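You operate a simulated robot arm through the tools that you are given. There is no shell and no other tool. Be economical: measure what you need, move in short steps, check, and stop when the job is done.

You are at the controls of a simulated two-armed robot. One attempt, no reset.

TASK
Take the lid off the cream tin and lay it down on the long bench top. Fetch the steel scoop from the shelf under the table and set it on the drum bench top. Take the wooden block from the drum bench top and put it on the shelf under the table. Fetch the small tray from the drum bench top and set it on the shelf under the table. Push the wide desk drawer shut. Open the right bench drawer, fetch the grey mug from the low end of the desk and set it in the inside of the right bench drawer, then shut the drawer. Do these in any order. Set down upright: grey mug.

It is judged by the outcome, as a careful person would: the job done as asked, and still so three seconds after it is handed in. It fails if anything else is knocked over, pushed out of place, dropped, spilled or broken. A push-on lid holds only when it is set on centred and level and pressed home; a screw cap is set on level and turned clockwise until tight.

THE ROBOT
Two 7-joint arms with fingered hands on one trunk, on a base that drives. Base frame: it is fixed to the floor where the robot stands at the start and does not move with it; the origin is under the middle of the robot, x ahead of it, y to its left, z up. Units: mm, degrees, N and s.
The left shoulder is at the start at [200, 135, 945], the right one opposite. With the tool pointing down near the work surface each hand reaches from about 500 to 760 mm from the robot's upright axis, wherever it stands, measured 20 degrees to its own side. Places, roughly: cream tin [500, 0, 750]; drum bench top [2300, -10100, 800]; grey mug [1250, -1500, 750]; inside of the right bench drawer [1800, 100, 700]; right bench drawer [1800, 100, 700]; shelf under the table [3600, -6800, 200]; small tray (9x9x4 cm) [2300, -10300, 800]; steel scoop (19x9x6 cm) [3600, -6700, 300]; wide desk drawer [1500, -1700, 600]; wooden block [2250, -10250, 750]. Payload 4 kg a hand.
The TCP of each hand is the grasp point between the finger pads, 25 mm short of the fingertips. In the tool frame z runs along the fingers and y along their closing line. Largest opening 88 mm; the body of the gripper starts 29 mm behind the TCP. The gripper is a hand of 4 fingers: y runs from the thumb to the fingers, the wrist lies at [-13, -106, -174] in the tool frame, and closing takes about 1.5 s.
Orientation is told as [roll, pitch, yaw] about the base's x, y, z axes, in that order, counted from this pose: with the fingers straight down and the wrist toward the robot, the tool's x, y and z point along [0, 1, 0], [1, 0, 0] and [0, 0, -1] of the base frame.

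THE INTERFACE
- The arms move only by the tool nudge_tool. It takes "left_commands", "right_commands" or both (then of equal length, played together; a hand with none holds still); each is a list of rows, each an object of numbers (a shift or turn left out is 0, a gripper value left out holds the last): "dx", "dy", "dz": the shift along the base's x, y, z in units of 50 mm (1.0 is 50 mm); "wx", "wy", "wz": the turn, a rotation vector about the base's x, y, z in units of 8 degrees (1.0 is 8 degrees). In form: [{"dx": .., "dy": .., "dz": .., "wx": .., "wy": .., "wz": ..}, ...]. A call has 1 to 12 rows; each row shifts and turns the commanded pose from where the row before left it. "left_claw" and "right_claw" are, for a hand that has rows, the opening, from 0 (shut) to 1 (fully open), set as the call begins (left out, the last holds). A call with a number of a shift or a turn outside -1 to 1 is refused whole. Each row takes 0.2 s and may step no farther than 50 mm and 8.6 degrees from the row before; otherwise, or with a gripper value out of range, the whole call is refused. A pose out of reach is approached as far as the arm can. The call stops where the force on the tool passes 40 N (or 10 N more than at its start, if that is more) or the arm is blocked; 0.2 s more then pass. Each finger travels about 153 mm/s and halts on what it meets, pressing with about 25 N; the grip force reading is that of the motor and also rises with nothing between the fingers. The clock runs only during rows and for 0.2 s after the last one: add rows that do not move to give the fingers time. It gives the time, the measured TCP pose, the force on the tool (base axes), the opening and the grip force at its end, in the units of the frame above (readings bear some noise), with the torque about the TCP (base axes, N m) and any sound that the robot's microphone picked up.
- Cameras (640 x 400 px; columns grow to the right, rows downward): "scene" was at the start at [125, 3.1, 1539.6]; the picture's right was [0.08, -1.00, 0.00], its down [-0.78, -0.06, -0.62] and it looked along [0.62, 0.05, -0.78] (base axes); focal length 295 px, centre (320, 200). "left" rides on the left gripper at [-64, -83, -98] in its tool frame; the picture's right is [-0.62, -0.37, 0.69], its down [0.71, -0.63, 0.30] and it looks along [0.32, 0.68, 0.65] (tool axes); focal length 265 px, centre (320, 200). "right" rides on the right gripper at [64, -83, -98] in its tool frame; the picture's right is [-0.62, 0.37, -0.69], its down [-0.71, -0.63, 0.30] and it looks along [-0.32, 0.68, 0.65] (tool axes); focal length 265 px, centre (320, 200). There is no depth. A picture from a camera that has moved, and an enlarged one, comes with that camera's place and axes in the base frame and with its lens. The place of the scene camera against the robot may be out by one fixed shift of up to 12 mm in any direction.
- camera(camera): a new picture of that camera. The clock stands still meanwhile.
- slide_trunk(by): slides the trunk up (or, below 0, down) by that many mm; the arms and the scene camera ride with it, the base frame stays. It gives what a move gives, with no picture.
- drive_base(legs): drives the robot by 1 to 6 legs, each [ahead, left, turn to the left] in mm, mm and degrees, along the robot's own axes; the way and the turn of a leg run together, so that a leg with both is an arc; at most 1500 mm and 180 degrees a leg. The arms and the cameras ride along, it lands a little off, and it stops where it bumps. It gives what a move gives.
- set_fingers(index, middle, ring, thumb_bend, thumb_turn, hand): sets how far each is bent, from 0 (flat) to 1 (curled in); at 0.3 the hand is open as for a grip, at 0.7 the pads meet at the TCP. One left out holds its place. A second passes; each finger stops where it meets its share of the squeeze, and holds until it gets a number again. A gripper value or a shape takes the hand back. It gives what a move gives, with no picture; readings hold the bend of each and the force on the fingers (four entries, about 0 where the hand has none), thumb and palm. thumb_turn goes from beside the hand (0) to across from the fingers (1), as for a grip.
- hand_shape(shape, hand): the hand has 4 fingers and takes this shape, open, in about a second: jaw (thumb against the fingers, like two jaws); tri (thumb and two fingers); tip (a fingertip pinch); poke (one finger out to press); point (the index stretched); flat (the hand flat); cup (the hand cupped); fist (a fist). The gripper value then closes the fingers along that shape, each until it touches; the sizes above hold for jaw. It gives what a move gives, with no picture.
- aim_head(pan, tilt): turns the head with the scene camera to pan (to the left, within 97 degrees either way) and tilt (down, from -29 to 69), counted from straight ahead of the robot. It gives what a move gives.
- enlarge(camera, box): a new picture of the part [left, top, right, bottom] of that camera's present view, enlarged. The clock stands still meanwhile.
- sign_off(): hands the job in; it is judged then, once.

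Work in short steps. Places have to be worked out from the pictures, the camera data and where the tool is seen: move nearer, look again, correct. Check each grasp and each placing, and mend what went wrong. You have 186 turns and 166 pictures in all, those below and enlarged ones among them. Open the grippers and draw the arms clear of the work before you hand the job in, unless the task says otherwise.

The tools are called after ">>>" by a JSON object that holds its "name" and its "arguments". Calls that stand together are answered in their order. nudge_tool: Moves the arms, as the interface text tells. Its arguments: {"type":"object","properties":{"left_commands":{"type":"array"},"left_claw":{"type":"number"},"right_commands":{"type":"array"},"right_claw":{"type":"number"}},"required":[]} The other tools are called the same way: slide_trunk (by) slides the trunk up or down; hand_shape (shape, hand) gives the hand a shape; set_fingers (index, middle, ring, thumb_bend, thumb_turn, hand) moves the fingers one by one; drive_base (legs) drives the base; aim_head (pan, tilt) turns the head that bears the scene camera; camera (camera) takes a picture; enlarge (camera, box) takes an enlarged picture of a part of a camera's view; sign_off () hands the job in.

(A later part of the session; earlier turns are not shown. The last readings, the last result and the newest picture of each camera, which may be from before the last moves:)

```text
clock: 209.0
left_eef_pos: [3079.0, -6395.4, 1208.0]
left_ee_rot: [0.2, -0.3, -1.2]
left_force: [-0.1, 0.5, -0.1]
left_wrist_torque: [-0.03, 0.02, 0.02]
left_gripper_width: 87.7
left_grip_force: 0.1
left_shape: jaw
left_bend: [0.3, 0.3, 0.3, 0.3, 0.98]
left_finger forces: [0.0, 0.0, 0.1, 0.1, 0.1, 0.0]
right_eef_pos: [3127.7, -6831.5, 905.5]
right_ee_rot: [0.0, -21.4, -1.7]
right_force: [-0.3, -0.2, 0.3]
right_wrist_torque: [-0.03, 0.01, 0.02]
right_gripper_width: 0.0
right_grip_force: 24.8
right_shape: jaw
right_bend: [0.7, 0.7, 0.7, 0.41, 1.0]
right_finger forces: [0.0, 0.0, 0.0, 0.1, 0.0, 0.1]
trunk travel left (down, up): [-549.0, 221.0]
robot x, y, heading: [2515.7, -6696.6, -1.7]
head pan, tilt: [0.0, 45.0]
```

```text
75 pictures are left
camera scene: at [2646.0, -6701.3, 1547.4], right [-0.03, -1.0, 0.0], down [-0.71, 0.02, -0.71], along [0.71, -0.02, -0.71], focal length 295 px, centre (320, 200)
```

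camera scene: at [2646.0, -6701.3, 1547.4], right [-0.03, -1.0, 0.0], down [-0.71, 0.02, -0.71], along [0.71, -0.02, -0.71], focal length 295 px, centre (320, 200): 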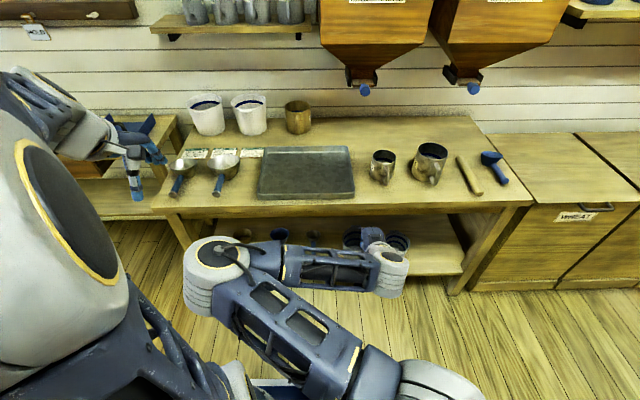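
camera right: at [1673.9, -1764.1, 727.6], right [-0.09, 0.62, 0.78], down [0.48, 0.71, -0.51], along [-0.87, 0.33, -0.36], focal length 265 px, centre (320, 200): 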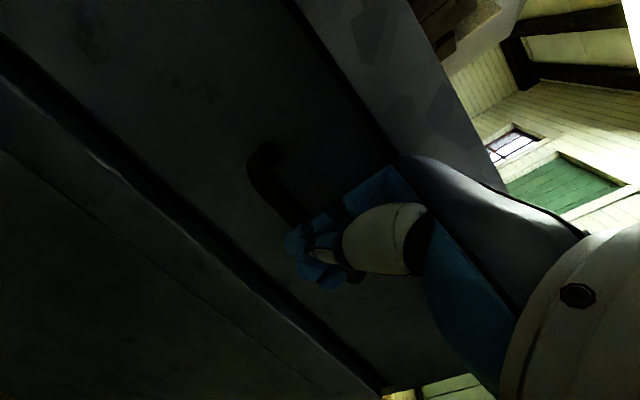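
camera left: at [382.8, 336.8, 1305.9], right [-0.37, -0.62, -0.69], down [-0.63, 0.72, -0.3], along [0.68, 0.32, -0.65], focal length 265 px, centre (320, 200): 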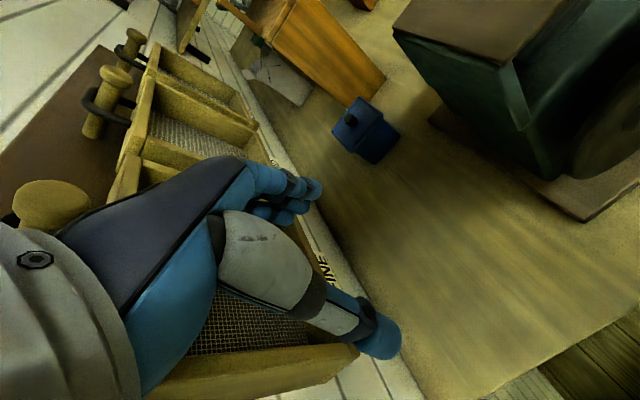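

I need a clear look under the table: straighten the right hand, move it up/right, lower the trunk and back off a little.

>>> {"name": "nudge_tool", "arguments": {"right_claw": 1.0, "right_commands": [{"wy": 1, "dz": 0.6}, {"wy": 1, "dz": 0.8}, {"wy": 0.7, "dz": 0.8}, {"dz": 0.9}, {"dz": 0.9}, {"dz": 0.9}, {"dy": -0.9}, {"dy": -0.9}, {"dy": -0.9}, {"dy": -0.9}, {}]}}

>>> {"name": "slide_trunk", "arguments": {"by": -450}}

>>> {"name": "aim_head", "arguments": {"pan": 0, "tilt": 35}}

>>> {"name": "camera", "arguments": {"camera": "scene"}}

```text
clock: 211.4
left_eef_pos: [3078.0, -6396.8, 1208.4]
left_ee_rot: [0.2, -0.3, -1.1]
left_force: [-0.1, 0.5, 0.5]
left_wrist_torque: [-0.02, 0.04, 0.0]
left_gripper_width: 88.0
left_grip_force: 0.0
left_shape: jaw
left_bend: [0.3, 0.3, 0.3, 0.3, 0.98]
left_finger forces: [0.0, 0.0, 0.0, 0.1, 0.0, 0.0]
right_eef_pos: [3127.5, -7013.1, 1151.4]
right_ee_rot: [-0.7, 0.2, -1.6]
right_force: [-0.3, 0.7, -0.2]
right_wrist_torque: [0.0, 0.02, -0.02]
right_gripper_width: 87.8
right_grip_force: 0.0
right_shape: jaw
right_bend: [0.3, 0.3, 0.3, 0.3, 0.98]
right_finger forces: [0.0, 0.0, 0.1, 0.1, 0.0, 0.1]
trunk travel left (down, up): [-549.0, 221.0]
robot x, y, heading: [2517.2, -6697.0, -1.6]
head pan, tilt: [0.0, 45.0]
```

```text
refused: -450 is not a number from -400 to 400
```

```text
clock: 212.1
left_eef_pos: [3078.4, -6396.3, 1210.3]
left_ee_rot: [0.2, -0.3, -1.2]
left_force: [0.3, 0.0, 0.8]
left_wrist_torque: [0.03, 0.01, -0.01]
left_gripper_width: 87.6
left_grip_force: 0.1
left_shape: jaw
left_bend: [0.3, 0.3, 0.3, 0.3, 0.98]
left_finger forces: [0.0, 0.0, 0.1, 0.0, 0.0, 0.1]
right_eef_pos: [3126.7, -7012.5, 1151.9]
right_ee_rot: [-0.7, 0.2, -1.7]
right_force: [-0.8, -0.1, -0.2]
right_wrist_torque: [0.01, 0.01, 0.01]
right_gripper_width: 87.9
right_grip_force: 0.0
right_shape: jaw
right_bend: [0.3, 0.3, 0.3, 0.3, 0.98]
right_finger forces: [0.1, 0.0, 0.0, 0.0, 0.1, 0.1]
trunk travel left (down, up): [-549.0, 221.0]
robot x, y, heading: [2518.5, -6694.9, -1.6]
head pan, tilt: [0.0, 35.0]
```

```text
74 pictures are left
camera scene: at [2652.7, -6701.6, 1562.1], right [-0.03, -1.0, 0.0], down [-0.57, 0.02, -0.82], along [0.82, -0.02, -0.57], focal length 295 px, centre (320, 200)
```

scene: 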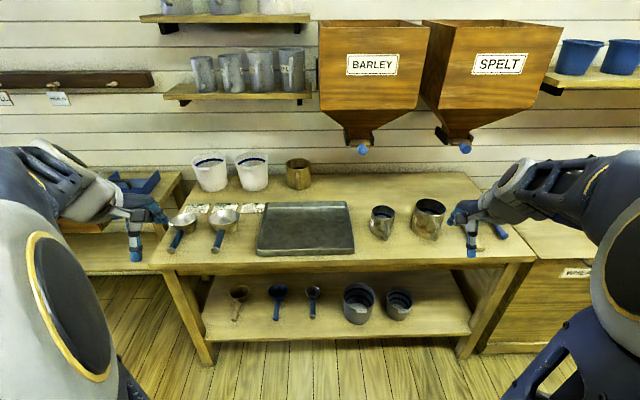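

Clear view now. I zoom on the shelf items.

>>> {"name": "enlarge", "arguments": {"camera": "scene", "box": [190, 260, 490, 350]}}

>>> {"name": "slide_trunk", "arguments": {"by": -400}}

>>> {"name": "aim_head", "arguments": {"pan": 0, "tilt": 30}}

>>> {"name": "camera", "arguments": {"camera": "scene"}}

```text
2.13 times, centred on (340, 305) of scene
camera zoom: at [2652.7, -6701.6, 1562.1], right [-0.03, -1.0, 0.0], down [-0.57, 0.02, -0.82], along [0.82, -0.02, -0.57], focal length 630 px, centre (277, -24)
```

zoom: 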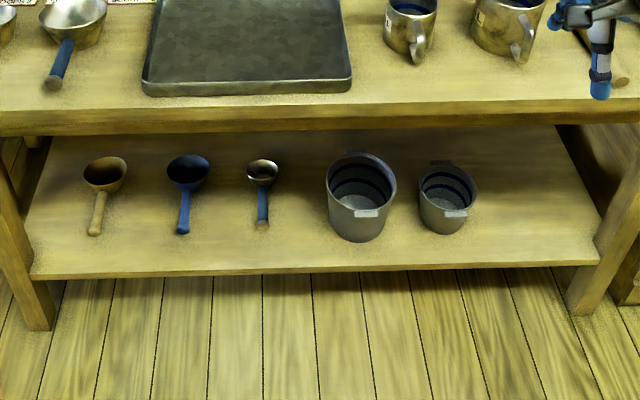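

```text
clock: 216.0
left_eef_pos: [3078.3, -6396.2, 808.6]
left_ee_rot: [0.2, -0.4, -1.2]
left_force: [-0.8, -0.4, -0.4]
left_wrist_torque: [-0.03, 0.04, 0.0]
left_gripper_width: 87.3
left_grip_force: 0.0
left_shape: jaw
left_bend: [0.3, 0.3, 0.3, 0.3, 0.98]
left_finger forces: [0.0, 0.0, 0.0, 0.0, 0.0, 0.1]
right_eef_pos: [3126.8, -7013.2, 751.3]
right_ee_rot: [-0.7, 0.3, -1.6]
right_force: [0.0, 0.3, 0.3]
right_wrist_torque: [0.01, 0.01, -0.03]
right_gripper_width: 87.7
right_grip_force: 0.0
right_shape: jaw
right_bend: [0.3, 0.3, 0.3, 0.3, 0.98]
right_finger forces: [0.0, 0.0, 0.0, 0.0, 0.0, 0.1]
trunk travel left (down, up): [-149.0, 621.0]
robot x, y, heading: [2515.6, -6695.2, -1.4]
head pan, tilt: [0.0, 35.0]
```

```text
clock: 216.6
left_eef_pos: [3078.4, -6396.7, 808.0]
left_ee_rot: [0.2, -0.2, -1.1]
left_force: [0.4, -1.0, 0.4]
left_wrist_torque: [0.0, 0.01, 0.01]
left_gripper_width: 87.9
left_grip_force: 0.1
left_shape: jaw
left_bend: [0.3, 0.3, 0.3, 0.3, 0.98]
left_finger forces: [0.1, 0.0, 0.1, 0.0, 0.0, 0.0]
right_eef_pos: [3126.9, -7011.1, 751.7]
right_ee_rot: [-0.7, 0.2, -1.6]
right_force: [-0.6, 0.1, 0.3]
right_wrist_torque: [0.03, -0.02, 0.01]
right_gripper_width: 87.8
right_grip_force: 0.1
right_shape: jaw
right_bend: [0.3, 0.3, 0.3, 0.3, 0.98]
right_finger forces: [0.0, 0.0, 0.0, 0.1, 0.0, 0.0]
trunk travel left (down, up): [-149.0, 621.0]
robot x, y, heading: [2514.7, -6695.8, -1.6]
head pan, tilt: [0.0, 30.0]
```

```text
72 pictures are left
camera scene: at [2655.1, -6701.6, 1169.9], right [-0.03, -1.0, 0.0], down [-0.5, 0.01, -0.87], along [0.87, -0.02, -0.5], focal length 295 px, centre (320, 200)
```

scene: 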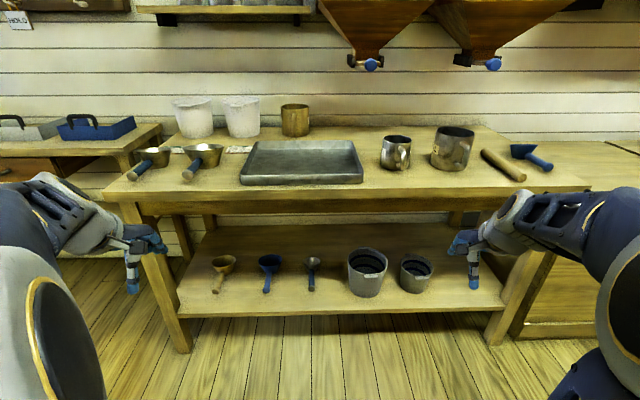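

Steel scoop: handle end ≈(3545,-6690,221), bowl ≈(3670,-6690,258), on the shelf (front edge ≈3430, table edge z≈700–737). I'll take it with the left hand turned so it closes across the handle; right hand retracts meanwhile.

>>> {"name": "nudge_tool", "arguments": {"left_claw": 1.0, "left_commands": [{"wz": -0.94}, {"wz": -0.94}, {"wz": -0.94}, {"wz": -0.94}, {"wz": -0.94}, {"wz": -0.94}, {"wz": -0.94}, {"wz": -0.94}, {"wz": -0.94}, {"wz": -0.94}, {"wz": -0.94}, {"wz": -0.76}], "right_commands": [{"dx": -0.5, "dz": 0.4}, {"dx": -0.5, "dz": 0.4}, {"dx": -0.5, "dz": 0.4}, {"dx": -0.5, "dz": 0.4}, {"dx": -0.5, "dz": 0.4}, {"dx": -0.5, "dz": 0.4}, {}, {}, {}, {}, {}, {}]}}

>>> {"name": "camera", "arguments": {"camera": "scene"}}

```text
clock: 219.2
left_eef_pos: [3078.3, -6395.6, 809.3]
left_ee_rot: [0.2, -0.4, -90.1]
left_force: [-0.6, 0.7, -0.4]
left_wrist_torque: [-0.02, 0.01, 0.0]
left_gripper_width: 87.6
left_grip_force: 0.1
left_shape: jaw
left_bend: [0.3, 0.3, 0.3, 0.3, 0.98]
left_finger forces: [0.0, 0.0, 0.0, 0.0, 0.0, 0.1]
right_eef_pos: [2977.0, -7012.8, 868.4]
right_ee_rot: [-0.7, 0.2, -1.6]
right_force: [0.4, -0.1, 0.1]
right_wrist_torque: [0.0, -0.01, -0.02]
right_gripper_width: 87.8
right_grip_force: 0.0
right_shape: jaw
right_bend: [0.3, 0.3, 0.3, 0.3, 0.98]
right_finger forces: [0.1, 0.1, 0.0, 0.0, 0.0, 0.0]
trunk travel left (down, up): [-149.0, 621.0]
robot x, y, heading: [2516.9, -6693.0, -1.2]
head pan, tilt: [0.0, 30.0]
```

```text
71 pictures are left
camera scene: at [2655.1, -6701.6, 1170.0], right [-0.03, -1.0, 0.0], down [-0.5, 0.01, -0.87], along [0.87, -0.02, -0.5], focal length 295 px, centre (320, 200)
```

scene: 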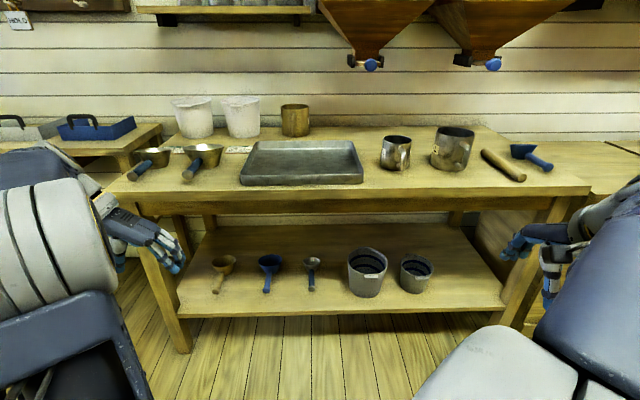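

Now lower the trunk fully and bring the left hand down and slightly inward, staying in front of the table.

>>> {"name": "slide_trunk", "arguments": {"by": -148}}

>>> {"name": "nudge_tool", "arguments": {"left_commands": [{"dz": -0.9, "dy": -0.25}, {"dz": -0.9, "dy": -0.25}, {"dz": -0.9, "dy": -0.25}, {"dz": -0.9, "dy": -0.25}, {"dz": -0.9, "dy": -0.25}, {"dz": -0.9, "dy": -0.25}, {"dz": -0.9, "dy": -0.25}, {}]}}

>>> {"name": "camera", "arguments": {"camera": "scene"}}

>>> {"name": "camera", "arguments": {"camera": "left"}}

```text
clock: 220.9
left_eef_pos: [3076.9, -6395.0, 661.3]
left_ee_rot: [0.2, -0.3, -90.0]
left_force: [0.5, 0.0, -0.3]
left_wrist_torque: [0.02, -0.01, -0.01]
left_gripper_width: 87.7
left_grip_force: 0.1
left_shape: jaw
left_bend: [0.3, 0.3, 0.3, 0.3, 0.98]
left_finger forces: [0.0, 0.0, 0.0, 0.0, 0.0, 0.1]
right_eef_pos: [2977.7, -7012.8, 721.0]
right_ee_rot: [-0.7, 0.2, -1.5]
right_force: [-0.3, -0.7, 1.5]
right_wrist_torque: [0.05, -0.06, -0.01]
right_gripper_width: 87.6
right_grip_force: 0.0
right_shape: jaw
right_bend: [0.3, 0.3, 0.3, 0.3, 0.98]
right_finger forces: [0.0, 0.0, 0.0, 0.0, 0.0, 0.1]
trunk travel left (down, up): [-1.0, 769.0]
robot x, y, heading: [2515.2, -6693.5, -1.3]
head pan, tilt: [0.0, 30.0]
```

```text
clock: 222.8
left_eef_pos: [3077.6, -6483.5, 347.2]
left_ee_rot: [0.4, -0.3, -89.9]
left_force: [0.1, -1.1, 0.0]
left_wrist_torque: [0.04, 0.03, 0.02]
left_gripper_width: 87.9
left_grip_force: 0.1
left_shape: jaw
left_bend: [0.3, 0.3, 0.3, 0.3, 0.98]
left_finger forces: [0.0, 0.0, 0.0, 0.0, 0.0, 0.0]
right_eef_pos: [2977.4, -7012.8, 720.9]
right_ee_rot: [-0.7, 0.2, -1.6]
right_force: [-0.6, -0.3, -0.4]
right_wrist_torque: [0.01, 0.01, 0.0]
right_gripper_width: 87.7
right_grip_force: 0.1
right_shape: jaw
right_bend: [0.3, 0.3, 0.3, 0.3, 0.98]
right_finger forces: [0.1, 0.0, 0.0, 0.1, 0.1, 0.0]
trunk travel left (down, up): [-1.0, 769.0]
robot x, y, heading: [2516.1, -6693.4, -1.3]
head pan, tilt: [0.0, 30.0]
```

```text
70 pictures are left
camera scene: at [2655.1, -6701.6, 1022.0], right [-0.03, -1.0, 0.0], down [-0.5, 0.01, -0.87], along [0.87, -0.02, -0.5], focal length 295 px, centre (320, 200)
```

scene: 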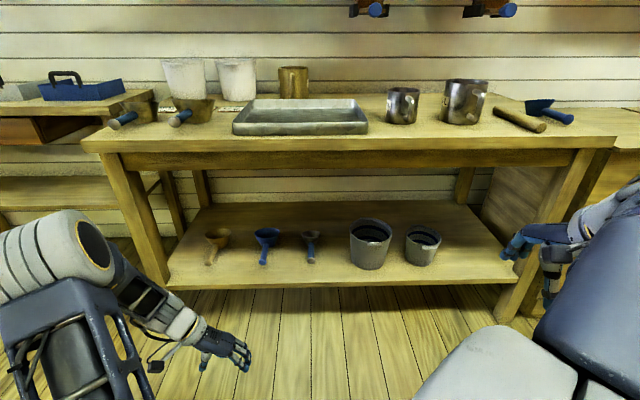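

```text
69 pictures are left
camera left: at [3013.3, -6399.3, 444.7], right [-0.62, 0.36, -0.7], down [0.72, 0.63, -0.3], along [0.33, -0.69, -0.65], focal length 265 px, centre (320, 200)
```

left: 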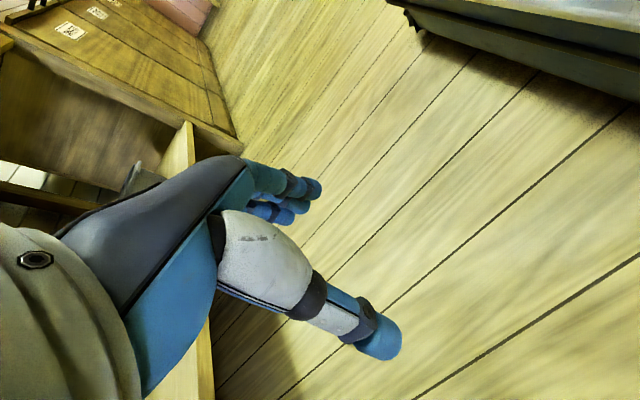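

The posture works. To keep the elbow outside the table, I extend the hand forward 180 mm first and look.

>>> {"name": "nudge_tool", "arguments": {"left_commands": [{"dx": 0.9}, {"dx": 0.9}, {"dx": 0.9}, {"dx": 0.9}, {}]}}

>>> {"name": "drive_base", "arguments": {"legs": [[0, -212, 1.3]]}}

>>> {"name": "camera", "arguments": {"camera": "scene"}}

>>> {"name": "camera", "arguments": {"camera": "left"}}

```text
clock: 223.9
left_eef_pos: [3261.2, -6485.0, 346.2]
left_ee_rot: [0.3, -0.3, -90.0]
left_force: [0.4, -0.5, 0.0]
left_wrist_torque: [0.05, -0.02, 0.0]
left_gripper_width: 87.5
left_grip_force: 0.1
left_shape: jaw
left_bend: [0.3, 0.3, 0.3, 0.3, 0.98]
left_finger forces: [0.0, 0.0, 0.1, 0.0, 0.0, 0.1]
right_eef_pos: [2976.4, -7013.4, 720.8]
right_ee_rot: [-0.7, 0.2, -1.5]
right_force: [-0.6, -0.3, 0.0]
right_wrist_torque: [0.02, 0.02, 0.0]
right_gripper_width: 87.8
right_grip_force: 0.1
right_shape: jaw
right_bend: [0.3, 0.3, 0.3, 0.3, 0.98]
right_finger forces: [0.0, 0.0, 0.0, 0.1, 0.0, 0.1]
trunk travel left (down, up): [-1.0, 769.0]
robot x, y, heading: [2514.9, -6695.9, -1.2]
head pan, tilt: [0.0, 30.0]
```

```text
clock: 225.6
left_eef_pos: [3252.3, -6679.2, 346.1]
left_ee_rot: [0.2, -0.2, -88.7]
left_force: [-0.7, 0.5, -0.5]
left_wrist_torque: [0.01, 0.01, -0.01]
left_gripper_width: 87.5
left_grip_force: 0.1
left_shape: jaw
left_bend: [0.3, 0.3, 0.3, 0.3, 0.98]
left_finger forces: [0.1, 0.1, 0.0, 0.0, 0.0, 0.0]
right_eef_pos: [2980.8, -7213.2, 721.2]
right_ee_rot: [-0.6, 0.3, -0.5]
right_force: [-0.3, 0.5, 1.7]
right_wrist_torque: [0.04, -0.04, 0.02]
right_gripper_width: 87.9
right_grip_force: 0.0
right_shape: jaw
right_bend: [0.3, 0.3, 0.3, 0.3, 0.98]
right_finger forces: [0.0, 0.1, 0.0, 0.0, 0.0, 0.0]
trunk travel left (down, up): [-1.0, 769.0]
robot x, y, heading: [2513.7, -6905.0, -0.4]
head pan, tilt: [0.0, 30.0]
```

```text
68 pictures are left
camera scene: at [2651.9, -6908.6, 1022.0], right [-0.01, -1.0, 0.0], down [-0.5, 0.0, -0.87], along [0.87, 0.0, -0.5], focal length 295 px, centre (320, 200)
```

scene: 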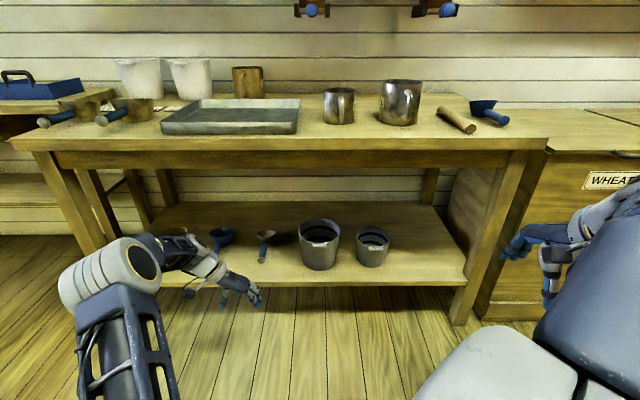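

```text
67 pictures are left
camera left: at [3186.0, -6595.7, 444.6], right [-0.62, 0.35, -0.7], down [0.7, 0.64, -0.3], along [0.34, -0.68, -0.65], focal length 265 px, centre (320, 200)
```

left: 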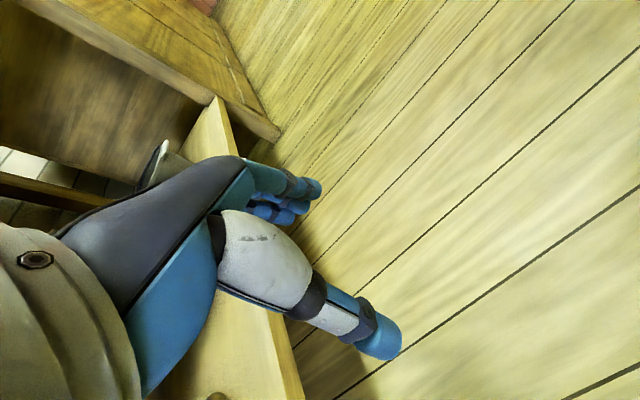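

Scoop handle lies along x at y≈-6679, x≈3550–3640. I lower the hand to z≈265 in front of the shelf so forearm passes well below the table edge, then check.

>>> {"name": "nudge_tool", "arguments": {"left_commands": [{"dz": -0.8}, {"dz": -0.8}, {}]}}

>>> {"name": "drive_base", "arguments": {"legs": [[150, 0, 0]]}}

>>> {"name": "camera", "arguments": {"camera": "scene"}}

>>> {"name": "camera", "arguments": {"camera": "left"}}

```text
clock: 226.4
left_eef_pos: [3252.0, -6679.0, 266.5]
left_ee_rot: [0.2, -0.2, -88.8]
left_force: [0.8, 0.2, 0.0]
left_wrist_torque: [-0.01, -0.01, 0.01]
left_gripper_width: 87.8
left_grip_force: 0.0
left_shape: jaw
left_bend: [0.3, 0.3, 0.3, 0.3, 0.98]
left_finger forces: [0.1, 0.0, 0.0, 0.0, 0.1, 0.0]
right_eef_pos: [2980.2, -7213.0, 721.6]
right_ee_rot: [-0.8, 0.2, -0.4]
right_force: [0.2, -0.2, 0.5]
right_wrist_torque: [0.01, 0.03, -0.01]
right_gripper_width: 87.9
right_grip_force: 0.0
right_shape: jaw
right_bend: [0.3, 0.3, 0.3, 0.3, 0.98]
right_finger forces: [0.0, 0.0, 0.0, 0.0, 0.1, 0.1]
trunk travel left (down, up): [-1.0, 769.0]
robot x, y, heading: [2512.6, -6910.5, -0.5]
head pan, tilt: [0.0, 30.0]
```

```text
clock: 227.8
left_eef_pos: [3404.1, -6679.9, 267.8]
left_ee_rot: [0.1, -0.3, -89.1]
left_force: [0.1, -0.6, -0.2]
left_wrist_torque: [0.03, -0.03, -0.01]
left_gripper_width: 87.8
left_grip_force: 0.0
left_shape: jaw
left_bend: [0.3, 0.3, 0.3, 0.3, 0.98]
left_finger forces: [0.0, 0.0, 0.0, 0.1, 0.1, 0.1]
right_eef_pos: [3128.6, -7215.2, 721.1]
right_ee_rot: [-0.7, 0.2, -0.4]
right_force: [0.5, 0.5, 0.1]
right_wrist_torque: [0.02, -0.02, -0.02]
right_gripper_width: 88.0
right_grip_force: 0.0
right_shape: jaw
right_bend: [0.3, 0.3, 0.3, 0.3, 0.98]
right_finger forces: [0.0, 0.0, 0.1, 0.0, 0.0, 0.1]
trunk travel left (down, up): [-1.0, 769.0]
robot x, y, heading: [2661.5, -6908.2, -0.3]
head pan, tilt: [0.0, 30.0]
```

```text
66 pictures are left
camera scene: at [2801.5, -6909.8, 1022.0], right [-0.01, -1.0, 0.0], down [-0.5, 0.0, -0.87], along [0.87, -0.01, -0.5], focal length 295 px, centre (320, 200)
```

scene: 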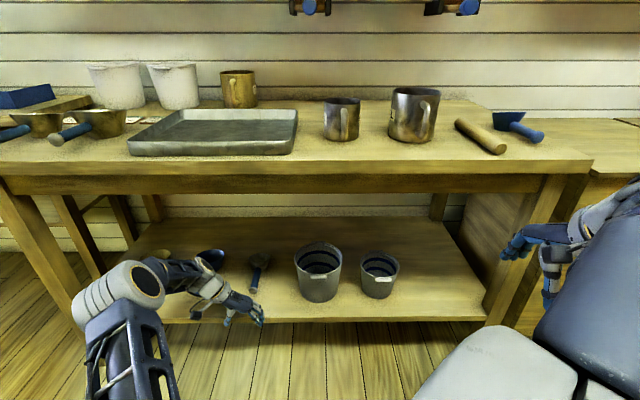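

```text
65 pictures are left
camera left: at [3336.7, -6596.9, 364.6], right [-0.62, 0.35, -0.7], down [0.7, 0.64, -0.3], along [0.34, -0.68, -0.65], focal length 265 px, centre (320, 200)
```

left: 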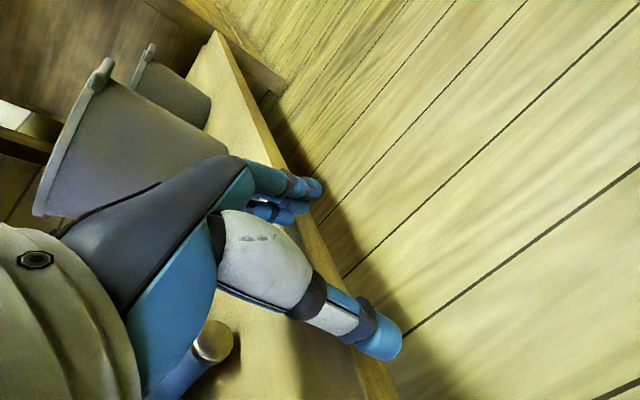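

The scoop's handle end shows in the left camera, around (3560,-6708,240). I shift 25 mm right and 80 mm ahead and look again.

>>> {"name": "drive_base", "arguments": {"legs": [[80, -26, 0]]}}

>>> {"name": "camera", "arguments": {"camera": "left"}}

>>> {"name": "enlarge", "arguments": {"camera": "scene", "box": [60, 180, 440, 380]}}

```text
clock: 228.7
left_eef_pos: [3426.1, -6687.7, 265.0]
left_ee_rot: [-1.6, -0.4, -90.0]
left_force: [-20.2, 4.3, 17.0]
left_wrist_torque: [-0.06, 0.44, -0.77]
left_gripper_width: 85.9
left_grip_force: 0.1
left_shape: jaw
left_bend: [0.31, 0.3, 0.29, 0.29, 0.96]
left_finger forces: [0.0, 28.4, 1.5, 0.0, 8.1, 0.0]
right_eef_pos: [3163.1, -7226.8, 721.9]
right_ee_rot: [-0.7, 0.1, -0.6]
right_force: [0.3, -0.3, 0.1]
right_wrist_torque: [-0.05, 0.02, 0.0]
right_gripper_width: 87.8
right_grip_force: 0.0
right_shape: jaw
right_bend: [0.3, 0.3, 0.3, 0.3, 0.98]
right_finger forces: [0.0, 0.0, 0.0, 0.1, 0.0, 0.1]
trunk travel left (down, up): [-1.0, 769.0]
robot x, y, heading: [2690.3, -6916.5, -0.3]
head pan, tilt: [0.0, 30.0]
stopped in leg 1: the force on the tool passed its limit at 82 N (the readings are from after the stop); the commanded pose is now the measured one
```

```text
64 pictures are left
camera left: at [3364.4, -6603.6, 365.5], right [-0.64, 0.36, -0.68], down [0.71, 0.63, -0.33], along [0.3, -0.69, -0.66], focal length 265 px, centre (320, 200)
```

left: 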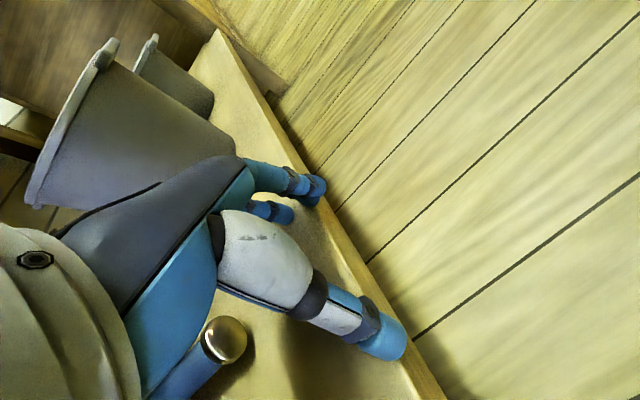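

```text
1.68 times, centred on (250, 280) of scene
camera zoom: at [2835.5, -6921.3, 1022.1], right [-0.01, -1.0, 0.0], down [-0.5, 0.0, -0.87], along [0.87, -0.01, -0.5], focal length 497 px, centre (438, 65)
```

zoom: 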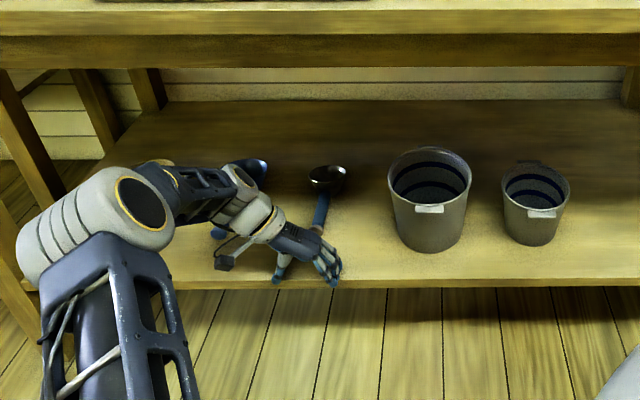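

The fingertips bumped the shelf's front edge—the shelf top is ~z 250, higher than I judged. I back off, raise the hand 40 mm and recompute: handle end ≈(3510,-6688,267).

>>> {"name": "drive_base", "arguments": {"legs": [[-60, 0, 0]]}}

>>> {"name": "nudge_tool", "arguments": {"left_commands": [{"dz": 0.5}, {"dz": 0.4}, {}]}}

>>> {"name": "drive_base", "arguments": {"legs": [[110, 0, 0]]}}

>>> {"name": "camera", "arguments": {"camera": "left"}}

>>> {"name": "enlarge", "arguments": {"camera": "scene", "box": [60, 180, 440, 380]}}

```text
clock: 229.6
left_eef_pos: [3366.2, -6688.9, 266.1]
left_ee_rot: [-1.4, -0.5, -89.7]
left_force: [0.3, -0.6, 0.3]
left_wrist_torque: [0.01, 0.02, 0.02]
left_gripper_width: 88.0
left_grip_force: 0.0
left_shape: jaw
left_bend: [0.3, 0.3, 0.3, 0.3, 0.97]
left_finger forces: [0.0, 0.0, 0.0, 0.1, 0.1, 0.0]
right_eef_pos: [3103.9, -7225.6, 720.8]
right_ee_rot: [-0.7, 0.2, -0.5]
right_force: [-0.1, 0.0, 0.3]
right_wrist_torque: [0.0, 0.0, -0.05]
right_gripper_width: 88.1
right_grip_force: 0.1
right_shape: jaw
right_bend: [0.3, 0.3, 0.3, 0.3, 0.98]
right_finger forces: [0.1, 0.1, 0.0, 0.0, 0.1, 0.1]
trunk travel left (down, up): [-1.0, 769.0]
robot x, y, heading: [2636.2, -6914.5, -0.2]
head pan, tilt: [0.0, 30.0]
```

```text
clock: 230.4
left_eef_pos: [3368.1, -6688.5, 311.4]
left_ee_rot: [-1.5, -0.4, -89.8]
left_force: [-0.9, 0.9, -0.3]
left_wrist_torque: [0.01, -0.01, 0.04]
left_gripper_width: 87.8
left_grip_force: 0.0
left_shape: jaw
left_bend: [0.3, 0.3, 0.3, 0.3, 0.97]
left_finger forces: [0.1, 0.1, 0.0, 0.0, 0.0, 0.1]
right_eef_pos: [3103.2, -7226.3, 720.9]
right_ee_rot: [-0.7, 0.2, -0.4]
right_force: [-0.6, 0.6, 0.6]
right_wrist_torque: [-0.02, -0.01, -0.02]
right_gripper_width: 87.7
right_grip_force: 0.1
right_shape: jaw
right_bend: [0.3, 0.3, 0.3, 0.3, 0.98]
right_finger forces: [0.1, 0.0, 0.1, 0.0, 0.0, 0.0]
trunk travel left (down, up): [-1.0, 769.0]
robot x, y, heading: [2633.9, -6918.4, -0.8]
head pan, tilt: [0.0, 30.0]
```

```text
clock: 231.6
left_eef_pos: [3481.3, -6689.9, 310.2]
left_ee_rot: [-1.4, -0.4, -89.9]
left_force: [-0.5, -0.4, 0.8]
left_wrist_torque: [-0.01, 0.01, 0.01]
left_gripper_width: 87.8
left_grip_force: 0.1
left_shape: jaw
left_bend: [0.3, 0.3, 0.3, 0.3, 0.97]
left_finger forces: [0.0, 0.0, 0.1, 0.0, 0.0, 0.1]
right_eef_pos: [3214.1, -7227.1, 721.1]
right_ee_rot: [-0.7, 0.1, -0.5]
right_force: [-0.1, -0.9, 1.2]
right_wrist_torque: [0.0, 0.02, -0.05]
right_gripper_width: 87.8
right_grip_force: 0.0
right_shape: jaw
right_bend: [0.3, 0.3, 0.3, 0.3, 0.98]
right_finger forces: [0.0, 0.1, 0.1, 0.1, 0.1, 0.0]
trunk travel left (down, up): [-1.0, 769.0]
robot x, y, heading: [2749.9, -6920.3, -0.7]
head pan, tilt: [0.0, 30.0]
```

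```text
62 pictures are left
camera left: at [3417.4, -6605.0, 409.5], right [-0.64, 0.36, -0.68], down [0.71, 0.63, -0.33], along [0.31, -0.69, -0.66], focal length 265 px, centre (320, 200)
```

left: 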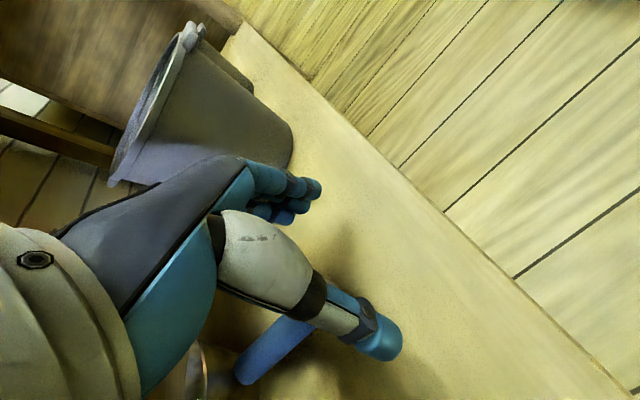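

```text
1.68 times, centred on (250, 280) of scene
camera zoom: at [2886.6, -6921.9, 1022.0], right [-0.01, -1.0, 0.0], down [-0.5, 0.0, -0.87], along [0.87, -0.01, -0.5], focal length 497 px, centre (438, 65)
```

zoom: 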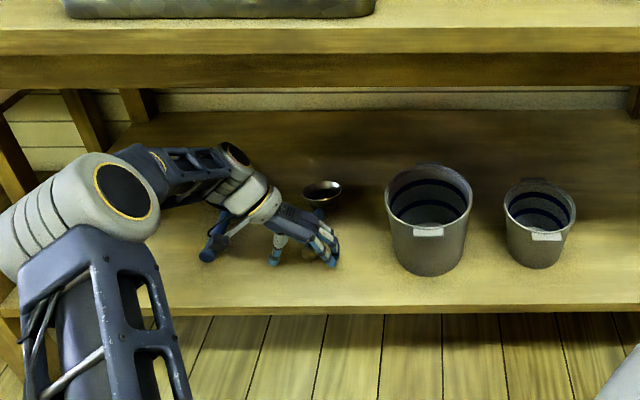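

The handle lies along y≈-6681, from x≈3510 to 3626. I move 72 mm ahead and 9 mm left to straddle its middle.

>>> {"name": "drive_base", "arguments": {"legs": [[72, 9, 0]]}}

>>> {"name": "camera", "arguments": {"camera": "left"}}

```text
clock: 232.7
left_eef_pos: [3552.1, -6679.0, 310.0]
left_ee_rot: [-1.4, -0.4, -89.7]
left_force: [0.2, -0.3, -0.8]
left_wrist_torque: [-0.01, 0.0, 0.04]
left_gripper_width: 88.0
left_grip_force: 0.1
left_shape: jaw
left_bend: [0.3, 0.3, 0.3, 0.3, 0.97]
left_finger forces: [0.0, 0.1, 0.0, 0.0, 0.1, 0.1]
right_eef_pos: [3289.0, -7217.7, 721.7]
right_ee_rot: [-0.7, 0.2, -0.5]
right_force: [-0.2, -0.1, -0.1]
right_wrist_torque: [0.03, 0.02, -0.03]
right_gripper_width: 87.6
right_grip_force: 0.1
right_shape: jaw
right_bend: [0.3, 0.3, 0.3, 0.3, 0.98]
right_finger forces: [0.0, 0.0, 0.0, 0.0, 0.0, 0.0]
trunk travel left (down, up): [-1.0, 769.0]
robot x, y, heading: [2816.8, -6909.6, -0.3]
head pan, tilt: [0.0, 30.0]
```

```text
60 pictures are left
camera left: at [3489.5, -6595.6, 409.5], right [-0.64, 0.36, -0.68], down [0.7, 0.63, -0.33], along [0.31, -0.69, -0.66], focal length 265 px, centre (320, 200)
```

left: 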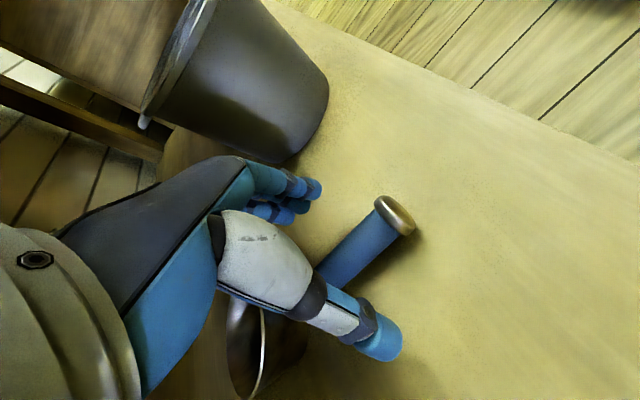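

The handle passes right between thumb and fingers. I shift 9 mm, lower 25 mm and close.

>>> {"name": "nudge_tool", "arguments": {"left_commands": [{"dy": -0.18}, {"dz": -0.25}, {"dz": -0.25}, {}]}}

>>> {"name": "nudge_tool", "arguments": {"left_claw": 0.0, "left_commands": [{}, {}, {}, {}, {}, {}, {}, {}]}}

>>> {"name": "camera", "arguments": {"camera": "left"}}

```text
clock: 233.7
left_eef_pos: [3553.4, -6687.7, 284.6]
left_ee_rot: [-1.4, -0.5, -89.8]
left_force: [0.7, -0.4, -0.5]
left_wrist_torque: [0.0, 0.03, 0.01]
left_gripper_width: 88.0
left_grip_force: 0.0
left_shape: jaw
left_bend: [0.3, 0.3, 0.3, 0.3, 0.97]
left_finger forces: [0.1, 0.0, 0.0, 0.0, 0.0, 0.0]
right_eef_pos: [3286.4, -7217.5, 722.0]
right_ee_rot: [-0.7, 0.2, -0.5]
right_force: [-0.2, 0.2, 0.5]
right_wrist_torque: [0.03, -0.01, 0.03]
right_gripper_width: 87.9
right_grip_force: 0.0
right_shape: jaw
right_bend: [0.3, 0.3, 0.3, 0.3, 0.98]
right_finger forces: [0.0, 0.1, 0.0, 0.0, 0.0, 0.0]
trunk travel left (down, up): [-1.0, 769.0]
robot x, y, heading: [2817.5, -6907.4, -0.7]
head pan, tilt: [0.0, 30.0]
```

```text
clock: 235.5
left_eef_pos: [3553.3, -6688.8, 285.4]
left_ee_rot: [-1.3, -0.4, -89.8]
left_force: [0.0, -0.8, -0.3]
left_wrist_torque: [0.02, -0.02, 0.0]
left_gripper_width: 17.6
left_grip_force: 25.0
left_shape: jaw
left_bend: [0.73, 0.59, 0.58, 0.75, 1.0]
left_finger forces: [13.2, 6.4, 3.0, 0.0, 22.4, 0.0]
right_eef_pos: [3287.6, -7218.3, 721.4]
right_ee_rot: [-0.7, 0.2, -0.5]
right_force: [-0.1, 0.5, -0.4]
right_wrist_torque: [-0.01, 0.01, -0.03]
right_gripper_width: 87.9
right_grip_force: 0.2
right_shape: jaw
right_bend: [0.3, 0.3, 0.3, 0.3, 0.98]
right_finger forces: [0.1, 0.1, 0.0, 0.0, 0.1, 0.0]
trunk travel left (down, up): [-1.0, 769.0]
robot x, y, heading: [2821.0, -6911.3, -0.6]
head pan, tilt: [0.0, 30.0]
```

```text
59 pictures are left
camera left: at [3491.2, -6604.4, 384.3], right [-0.64, 0.36, -0.68], down [0.7, 0.63, -0.33], along [0.31, -0.69, -0.66], focal length 265 px, centre (320, 200)
```

left: 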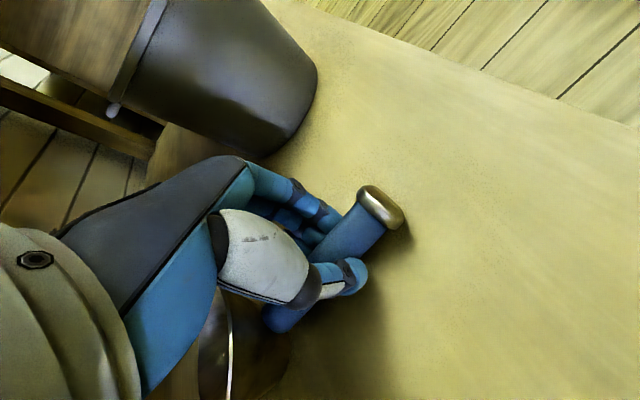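

Handle firmly gripped. Lift 40 mm and check, then back out.

>>> {"name": "nudge_tool", "arguments": {"left_commands": [{"dz": 0.3}, {"dz": 0.4}, {"dz": 0.3}, {}]}}

>>> {"name": "camera", "arguments": {"camera": "left"}}

>>> {"name": "drive_base", "arguments": {"legs": [[-420, 0, 0]]}}

>>> {"name": "camera", "arguments": {"camera": "scene"}}

```text
clock: 236.5
left_eef_pos: [3554.0, -6689.3, 333.8]
left_ee_rot: [-1.5, -0.4, -89.8]
left_force: [0.4, -0.3, -0.2]
left_wrist_torque: [-0.01, 0.05, -0.01]
left_gripper_width: 17.6
left_grip_force: 24.8
left_shape: jaw
left_bend: [0.73, 0.59, 0.61, 0.75, 1.0]
left_finger forces: [14.3, 5.6, 2.6, 0.0, 22.8, 0.0]
right_eef_pos: [3287.0, -7218.6, 721.3]
right_ee_rot: [-0.7, 0.2, -0.6]
right_force: [0.9, 0.3, -0.1]
right_wrist_torque: [0.02, 0.0, -0.02]
right_gripper_width: 87.9
right_grip_force: 0.0
right_shape: jaw
right_bend: [0.3, 0.3, 0.3, 0.3, 0.98]
right_finger forces: [0.0, 0.0, 0.1, 0.0, 0.0, 0.1]
trunk travel left (down, up): [-1.0, 769.0]
robot x, y, heading: [2821.3, -6907.7, -0.5]
head pan, tilt: [0.0, 30.0]
```

```text
58 pictures are left
camera left: at [3490.7, -6605.6, 434.6], right [-0.64, 0.36, -0.68], down [0.7, 0.63, -0.33], along [0.31, -0.69, -0.66], focal length 265 px, centre (320, 200)
```

left: 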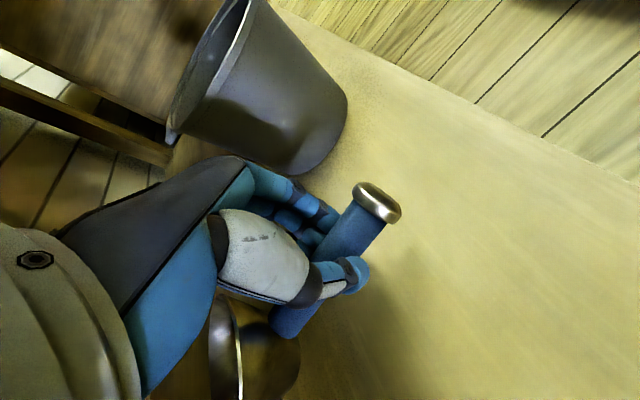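

```text
clock: 239.1
left_eef_pos: [3127.1, -6688.1, 335.1]
left_ee_rot: [-1.4, -0.4, -89.8]
left_force: [0.4, -0.2, -1.0]
left_wrist_torque: [-0.04, 0.02, 0.02]
left_gripper_width: 17.3
left_grip_force: 25.3
left_shape: jaw
left_bend: [0.73, 0.59, 0.61, 0.75, 1.0]
left_finger forces: [14.3, 5.6, 2.4, 0.0, 22.8, 0.0]
right_eef_pos: [2860.4, -7215.9, 721.3]
right_ee_rot: [-0.6, 0.2, -0.6]
right_force: [0.2, 0.5, -0.9]
right_wrist_torque: [0.02, -0.03, 0.0]
right_gripper_width: 87.8
right_grip_force: 0.1
right_shape: jaw
right_bend: [0.3, 0.3, 0.3, 0.3, 0.98]
right_finger forces: [0.0, 0.1, 0.1, 0.1, 0.0, 0.0]
trunk travel left (down, up): [-1.0, 769.0]
robot x, y, heading: [2389.2, -6904.3, -0.5]
head pan, tilt: [0.0, 30.0]
```

```text
57 pictures are left
camera scene: at [2533.0, -6910.1, 1022.0], right [-0.01, -1.0, 0.0], down [-0.5, 0.0, -0.87], along [0.87, -0.01, -0.5], focal length 295 px, centre (320, 200)
```

scene: 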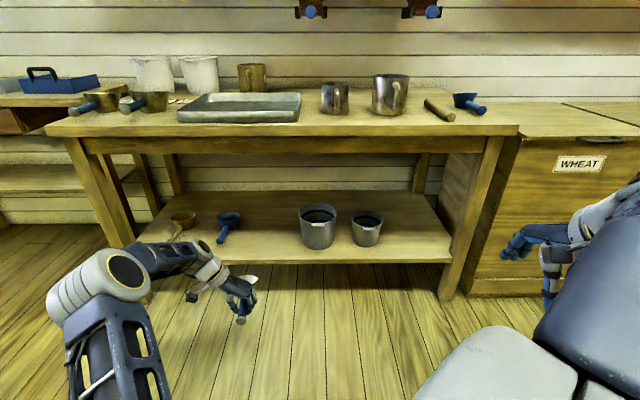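

Scoop is out cleanly; shelf items undisturbed. I raise the trunk, turn toward the drum bench and drive closer.

>>> {"name": "slide_trunk", "arguments": {"by": 400}}

>>> {"name": "slide_trunk", "arguments": {"by": 220}}

>>> {"name": "drive_base", "arguments": {"legs": [[0, 0, -89.5], [1400, 0, 0], [600, 0, 0]]}}

>>> {"name": "aim_head", "arguments": {"pan": 0, "tilt": 35}}

>>> {"name": "camera", "arguments": {"camera": "scene"}}

```text
clock: 242.9
left_eef_pos: [3127.1, -6687.3, 735.6]
left_ee_rot: [-1.4, -0.3, -89.9]
left_force: [0.0, 0.0, -0.1]
left_wrist_torque: [0.0, 0.06, 0.02]
left_gripper_width: 17.5
left_grip_force: 24.7
left_shape: jaw
left_bend: [0.73, 0.59, 0.61, 0.75, 1.0]
left_finger forces: [14.3, 5.7, 2.5, 0.1, 22.9, 0.0]
right_eef_pos: [2859.4, -7216.5, 1120.4]
right_ee_rot: [-0.6, 0.2, -0.6]
right_force: [-0.4, 0.3, 0.1]
right_wrist_torque: [0.0, 0.0, 0.03]
right_gripper_width: 87.6
right_grip_force: 0.0
right_shape: jaw
right_bend: [0.3, 0.3, 0.3, 0.3, 0.98]
right_finger forces: [0.1, 0.1, 0.0, 0.0, 0.0, 0.0]
trunk travel left (down, up): [-401.0, 369.0]
robot x, y, heading: [2393.8, -6906.8, -0.4]
head pan, tilt: [0.0, 30.0]
```

```text
clock: 245.2
left_eef_pos: [3127.1, -6688.7, 954.9]
left_ee_rot: [-1.4, -0.4, -89.9]
left_force: [0.6, 0.8, -1.2]
left_wrist_torque: [-0.02, 0.08, 0.02]
left_gripper_width: 17.4
left_grip_force: 24.9
left_shape: jaw
left_bend: [0.73, 0.59, 0.61, 0.75, 1.0]
left_finger forces: [14.3, 5.5, 2.4, 0.0, 22.9, 0.0]
right_eef_pos: [2860.5, -7215.7, 1341.4]
right_ee_rot: [-0.7, 0.2, -0.6]
right_force: [-0.2, 0.0, 0.3]
right_wrist_torque: [0.0, 0.06, 0.0]
right_gripper_width: 87.6
right_grip_force: 0.1
right_shape: jaw
right_bend: [0.3, 0.3, 0.3, 0.3, 0.98]
right_finger forces: [0.0, 0.0, 0.1, 0.0, 0.1, 0.0]
trunk travel left (down, up): [-621.0, 149.0]
robot x, y, heading: [2391.8, -6905.3, -0.5]
head pan, tilt: [0.0, 30.0]
```

```text
clock: 259.1
left_eef_pos: [2629.0, -9659.6, 955.3]
left_ee_rot: [-1.4, -0.4, -178.8]
left_force: [-0.1, -0.3, -1.2]
left_wrist_torque: [0.04, 0.01, -0.01]
left_gripper_width: 17.1
left_grip_force: 24.5
left_shape: jaw
left_bend: [0.73, 0.6, 0.62, 0.75, 1.0]
left_finger forces: [14.4, 5.4, 2.4, 0.0, 22.8, 0.1]
right_eef_pos: [2095.0, -9402.6, 1341.4]
right_ee_rot: [-0.7, 0.2, -89.5]
right_force: [-0.6, -0.6, -0.1]
right_wrist_torque: [0.01, 0.01, 0.0]
right_gripper_width: 88.0
right_grip_force: 0.1
right_shape: jaw
right_bend: [0.3, 0.3, 0.3, 0.3, 0.98]
right_finger forces: [0.0, 0.0, 0.0, 0.0, 0.1, 0.0]
trunk travel left (down, up): [-621.0, 149.0]
robot x, y, heading: [2395.9, -8930.2, -89.5]
head pan, tilt: [0.0, 30.0]
```

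```text
clock: 259.8
left_eef_pos: [2628.7, -9660.5, 953.8]
left_ee_rot: [-1.5, -0.5, -178.9]
left_force: [0.2, -0.1, -1.1]
left_wrist_torque: [0.06, -0.01, 0.0]
left_gripper_width: 17.2
left_grip_force: 25.3
left_shape: jaw
left_bend: [0.73, 0.6, 0.62, 0.75, 1.0]
left_finger forces: [14.4, 5.4, 2.5, 0.0, 22.8, 0.0]
right_eef_pos: [2095.5, -9402.5, 1341.7]
right_ee_rot: [-0.6, 0.3, -89.4]
right_force: [0.1, -0.1, -0.8]
right_wrist_torque: [0.02, -0.01, 0.0]
right_gripper_width: 87.7
right_grip_force: 0.1
right_shape: jaw
right_bend: [0.3, 0.3, 0.3, 0.3, 0.98]
right_finger forces: [0.0, 0.0, 0.0, 0.0, 0.0, 0.0]
trunk travel left (down, up): [-621.0, 149.0]
robot x, y, heading: [2395.3, -8929.3, -89.2]
head pan, tilt: [0.0, 35.0]
```

```text
56 pictures are left
camera scene: at [2387.1, -9080.6, 1634.2], right [-1.0, -0.01, 0.0], down [-0.01, 0.57, -0.82], along [0.01, -0.82, -0.57], focal length 295 px, centre (320, 200)
```

scene: 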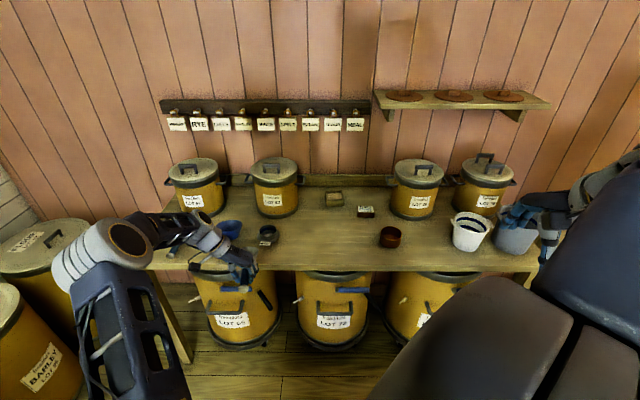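

Drum bench in view. Zooming on its top to identify the block, tray and free places.

>>> {"name": "enlarge", "arguments": {"camera": "scene", "box": [150, 150, 470, 290]}}

```text
2.00 times, centred on (310, 220) of scene
camera zoom: at [2387.1, -9080.6, 1634.2], right [-1.0, -0.01, 0.0], down [-0.01, 0.57, -0.82], along [0.01, -0.82, -0.57], focal length 590 px, centre (340, 160)
```

zoom: 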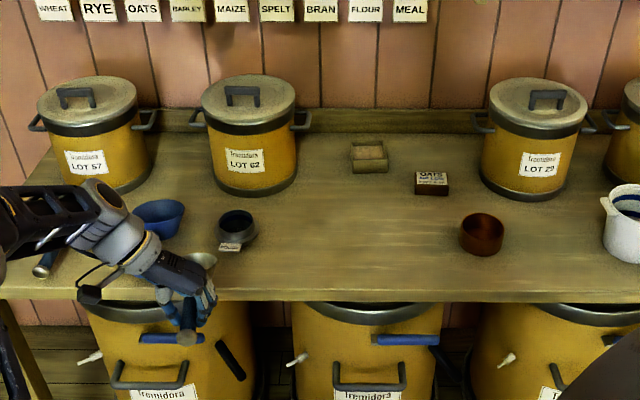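

Small tray ≈(2330,-10290), block (card holder) ≈(2185,-10180). I'll set the scoop at a clear central spot near x≈2480, y≈-10000; driving there.

>>> {"name": "drive_base", "arguments": {"legs": [[0, -150, -0.3], [300, 0, 0]]}}

>>> {"name": "camera", "arguments": {"camera": "left"}}

>>> {"name": "enlarge", "arguments": {"camera": "scene", "box": [120, 150, 480, 360]}}

```text
clock: 262.8
left_eef_pos: [2480.0, -9965.1, 954.8]
left_ee_rot: [-1.4, -0.5, -178.8]
left_force: [-0.3, 0.2, -1.2]
left_wrist_torque: [0.02, 0.02, -0.01]
left_gripper_width: 17.2
left_grip_force: 25.1
left_shape: jaw
left_bend: [0.73, 0.6, 0.62, 0.75, 1.0]
left_finger forces: [14.5, 5.4, 2.6, 0.0, 22.7, 0.0]
right_eef_pos: [1948.3, -9710.3, 1341.4]
right_ee_rot: [-0.7, 0.2, -89.5]
right_force: [-0.9, -0.7, -0.3]
right_wrist_torque: [-0.01, 0.02, -0.02]
right_gripper_width: 88.0
right_grip_force: 0.0
right_shape: jaw
right_bend: [0.3, 0.3, 0.3, 0.3, 0.98]
right_finger forces: [0.1, 0.1, 0.2, 0.1, 0.0, 0.0]
trunk travel left (down, up): [-621.0, 149.0]
robot x, y, heading: [2245.8, -9238.1, -89.3]
head pan, tilt: [0.0, 35.0]
```

```text
54 pictures are left
camera left: at [2563.4, -9902.0, 1054.4], right [0.35, 0.64, -0.68], down [0.64, -0.69, -0.33], along [-0.68, -0.32, -0.66], focal length 265 px, centre (320, 200)
```

left: 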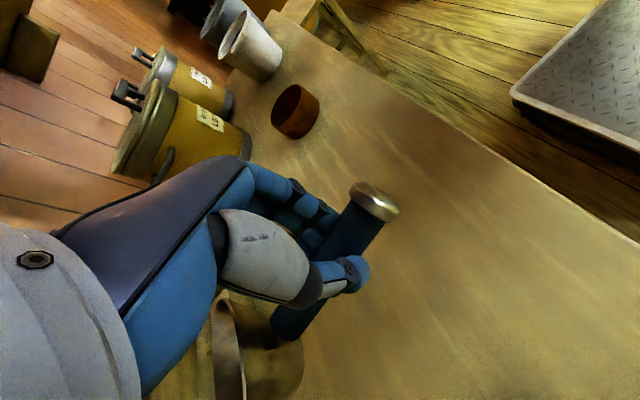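

```text
1.78 times, centred on (300, 255) of scene
camera zoom: at [2239.8, -9387.1, 1634.2], right [-1.0, -0.01, 0.0], down [-0.01, 0.57, -0.82], along [0.01, -0.82, -0.57], focal length 525 px, centre (356, 102)
```

zoom: 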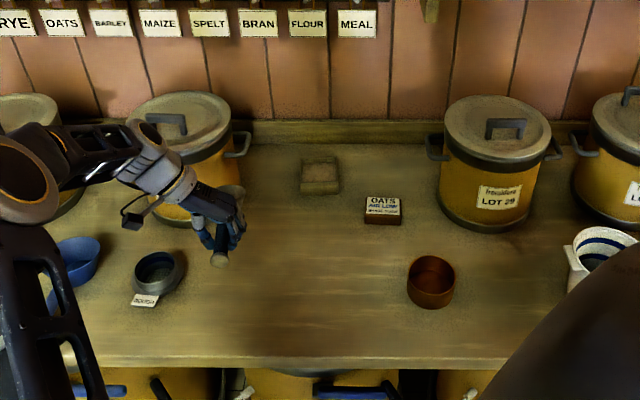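

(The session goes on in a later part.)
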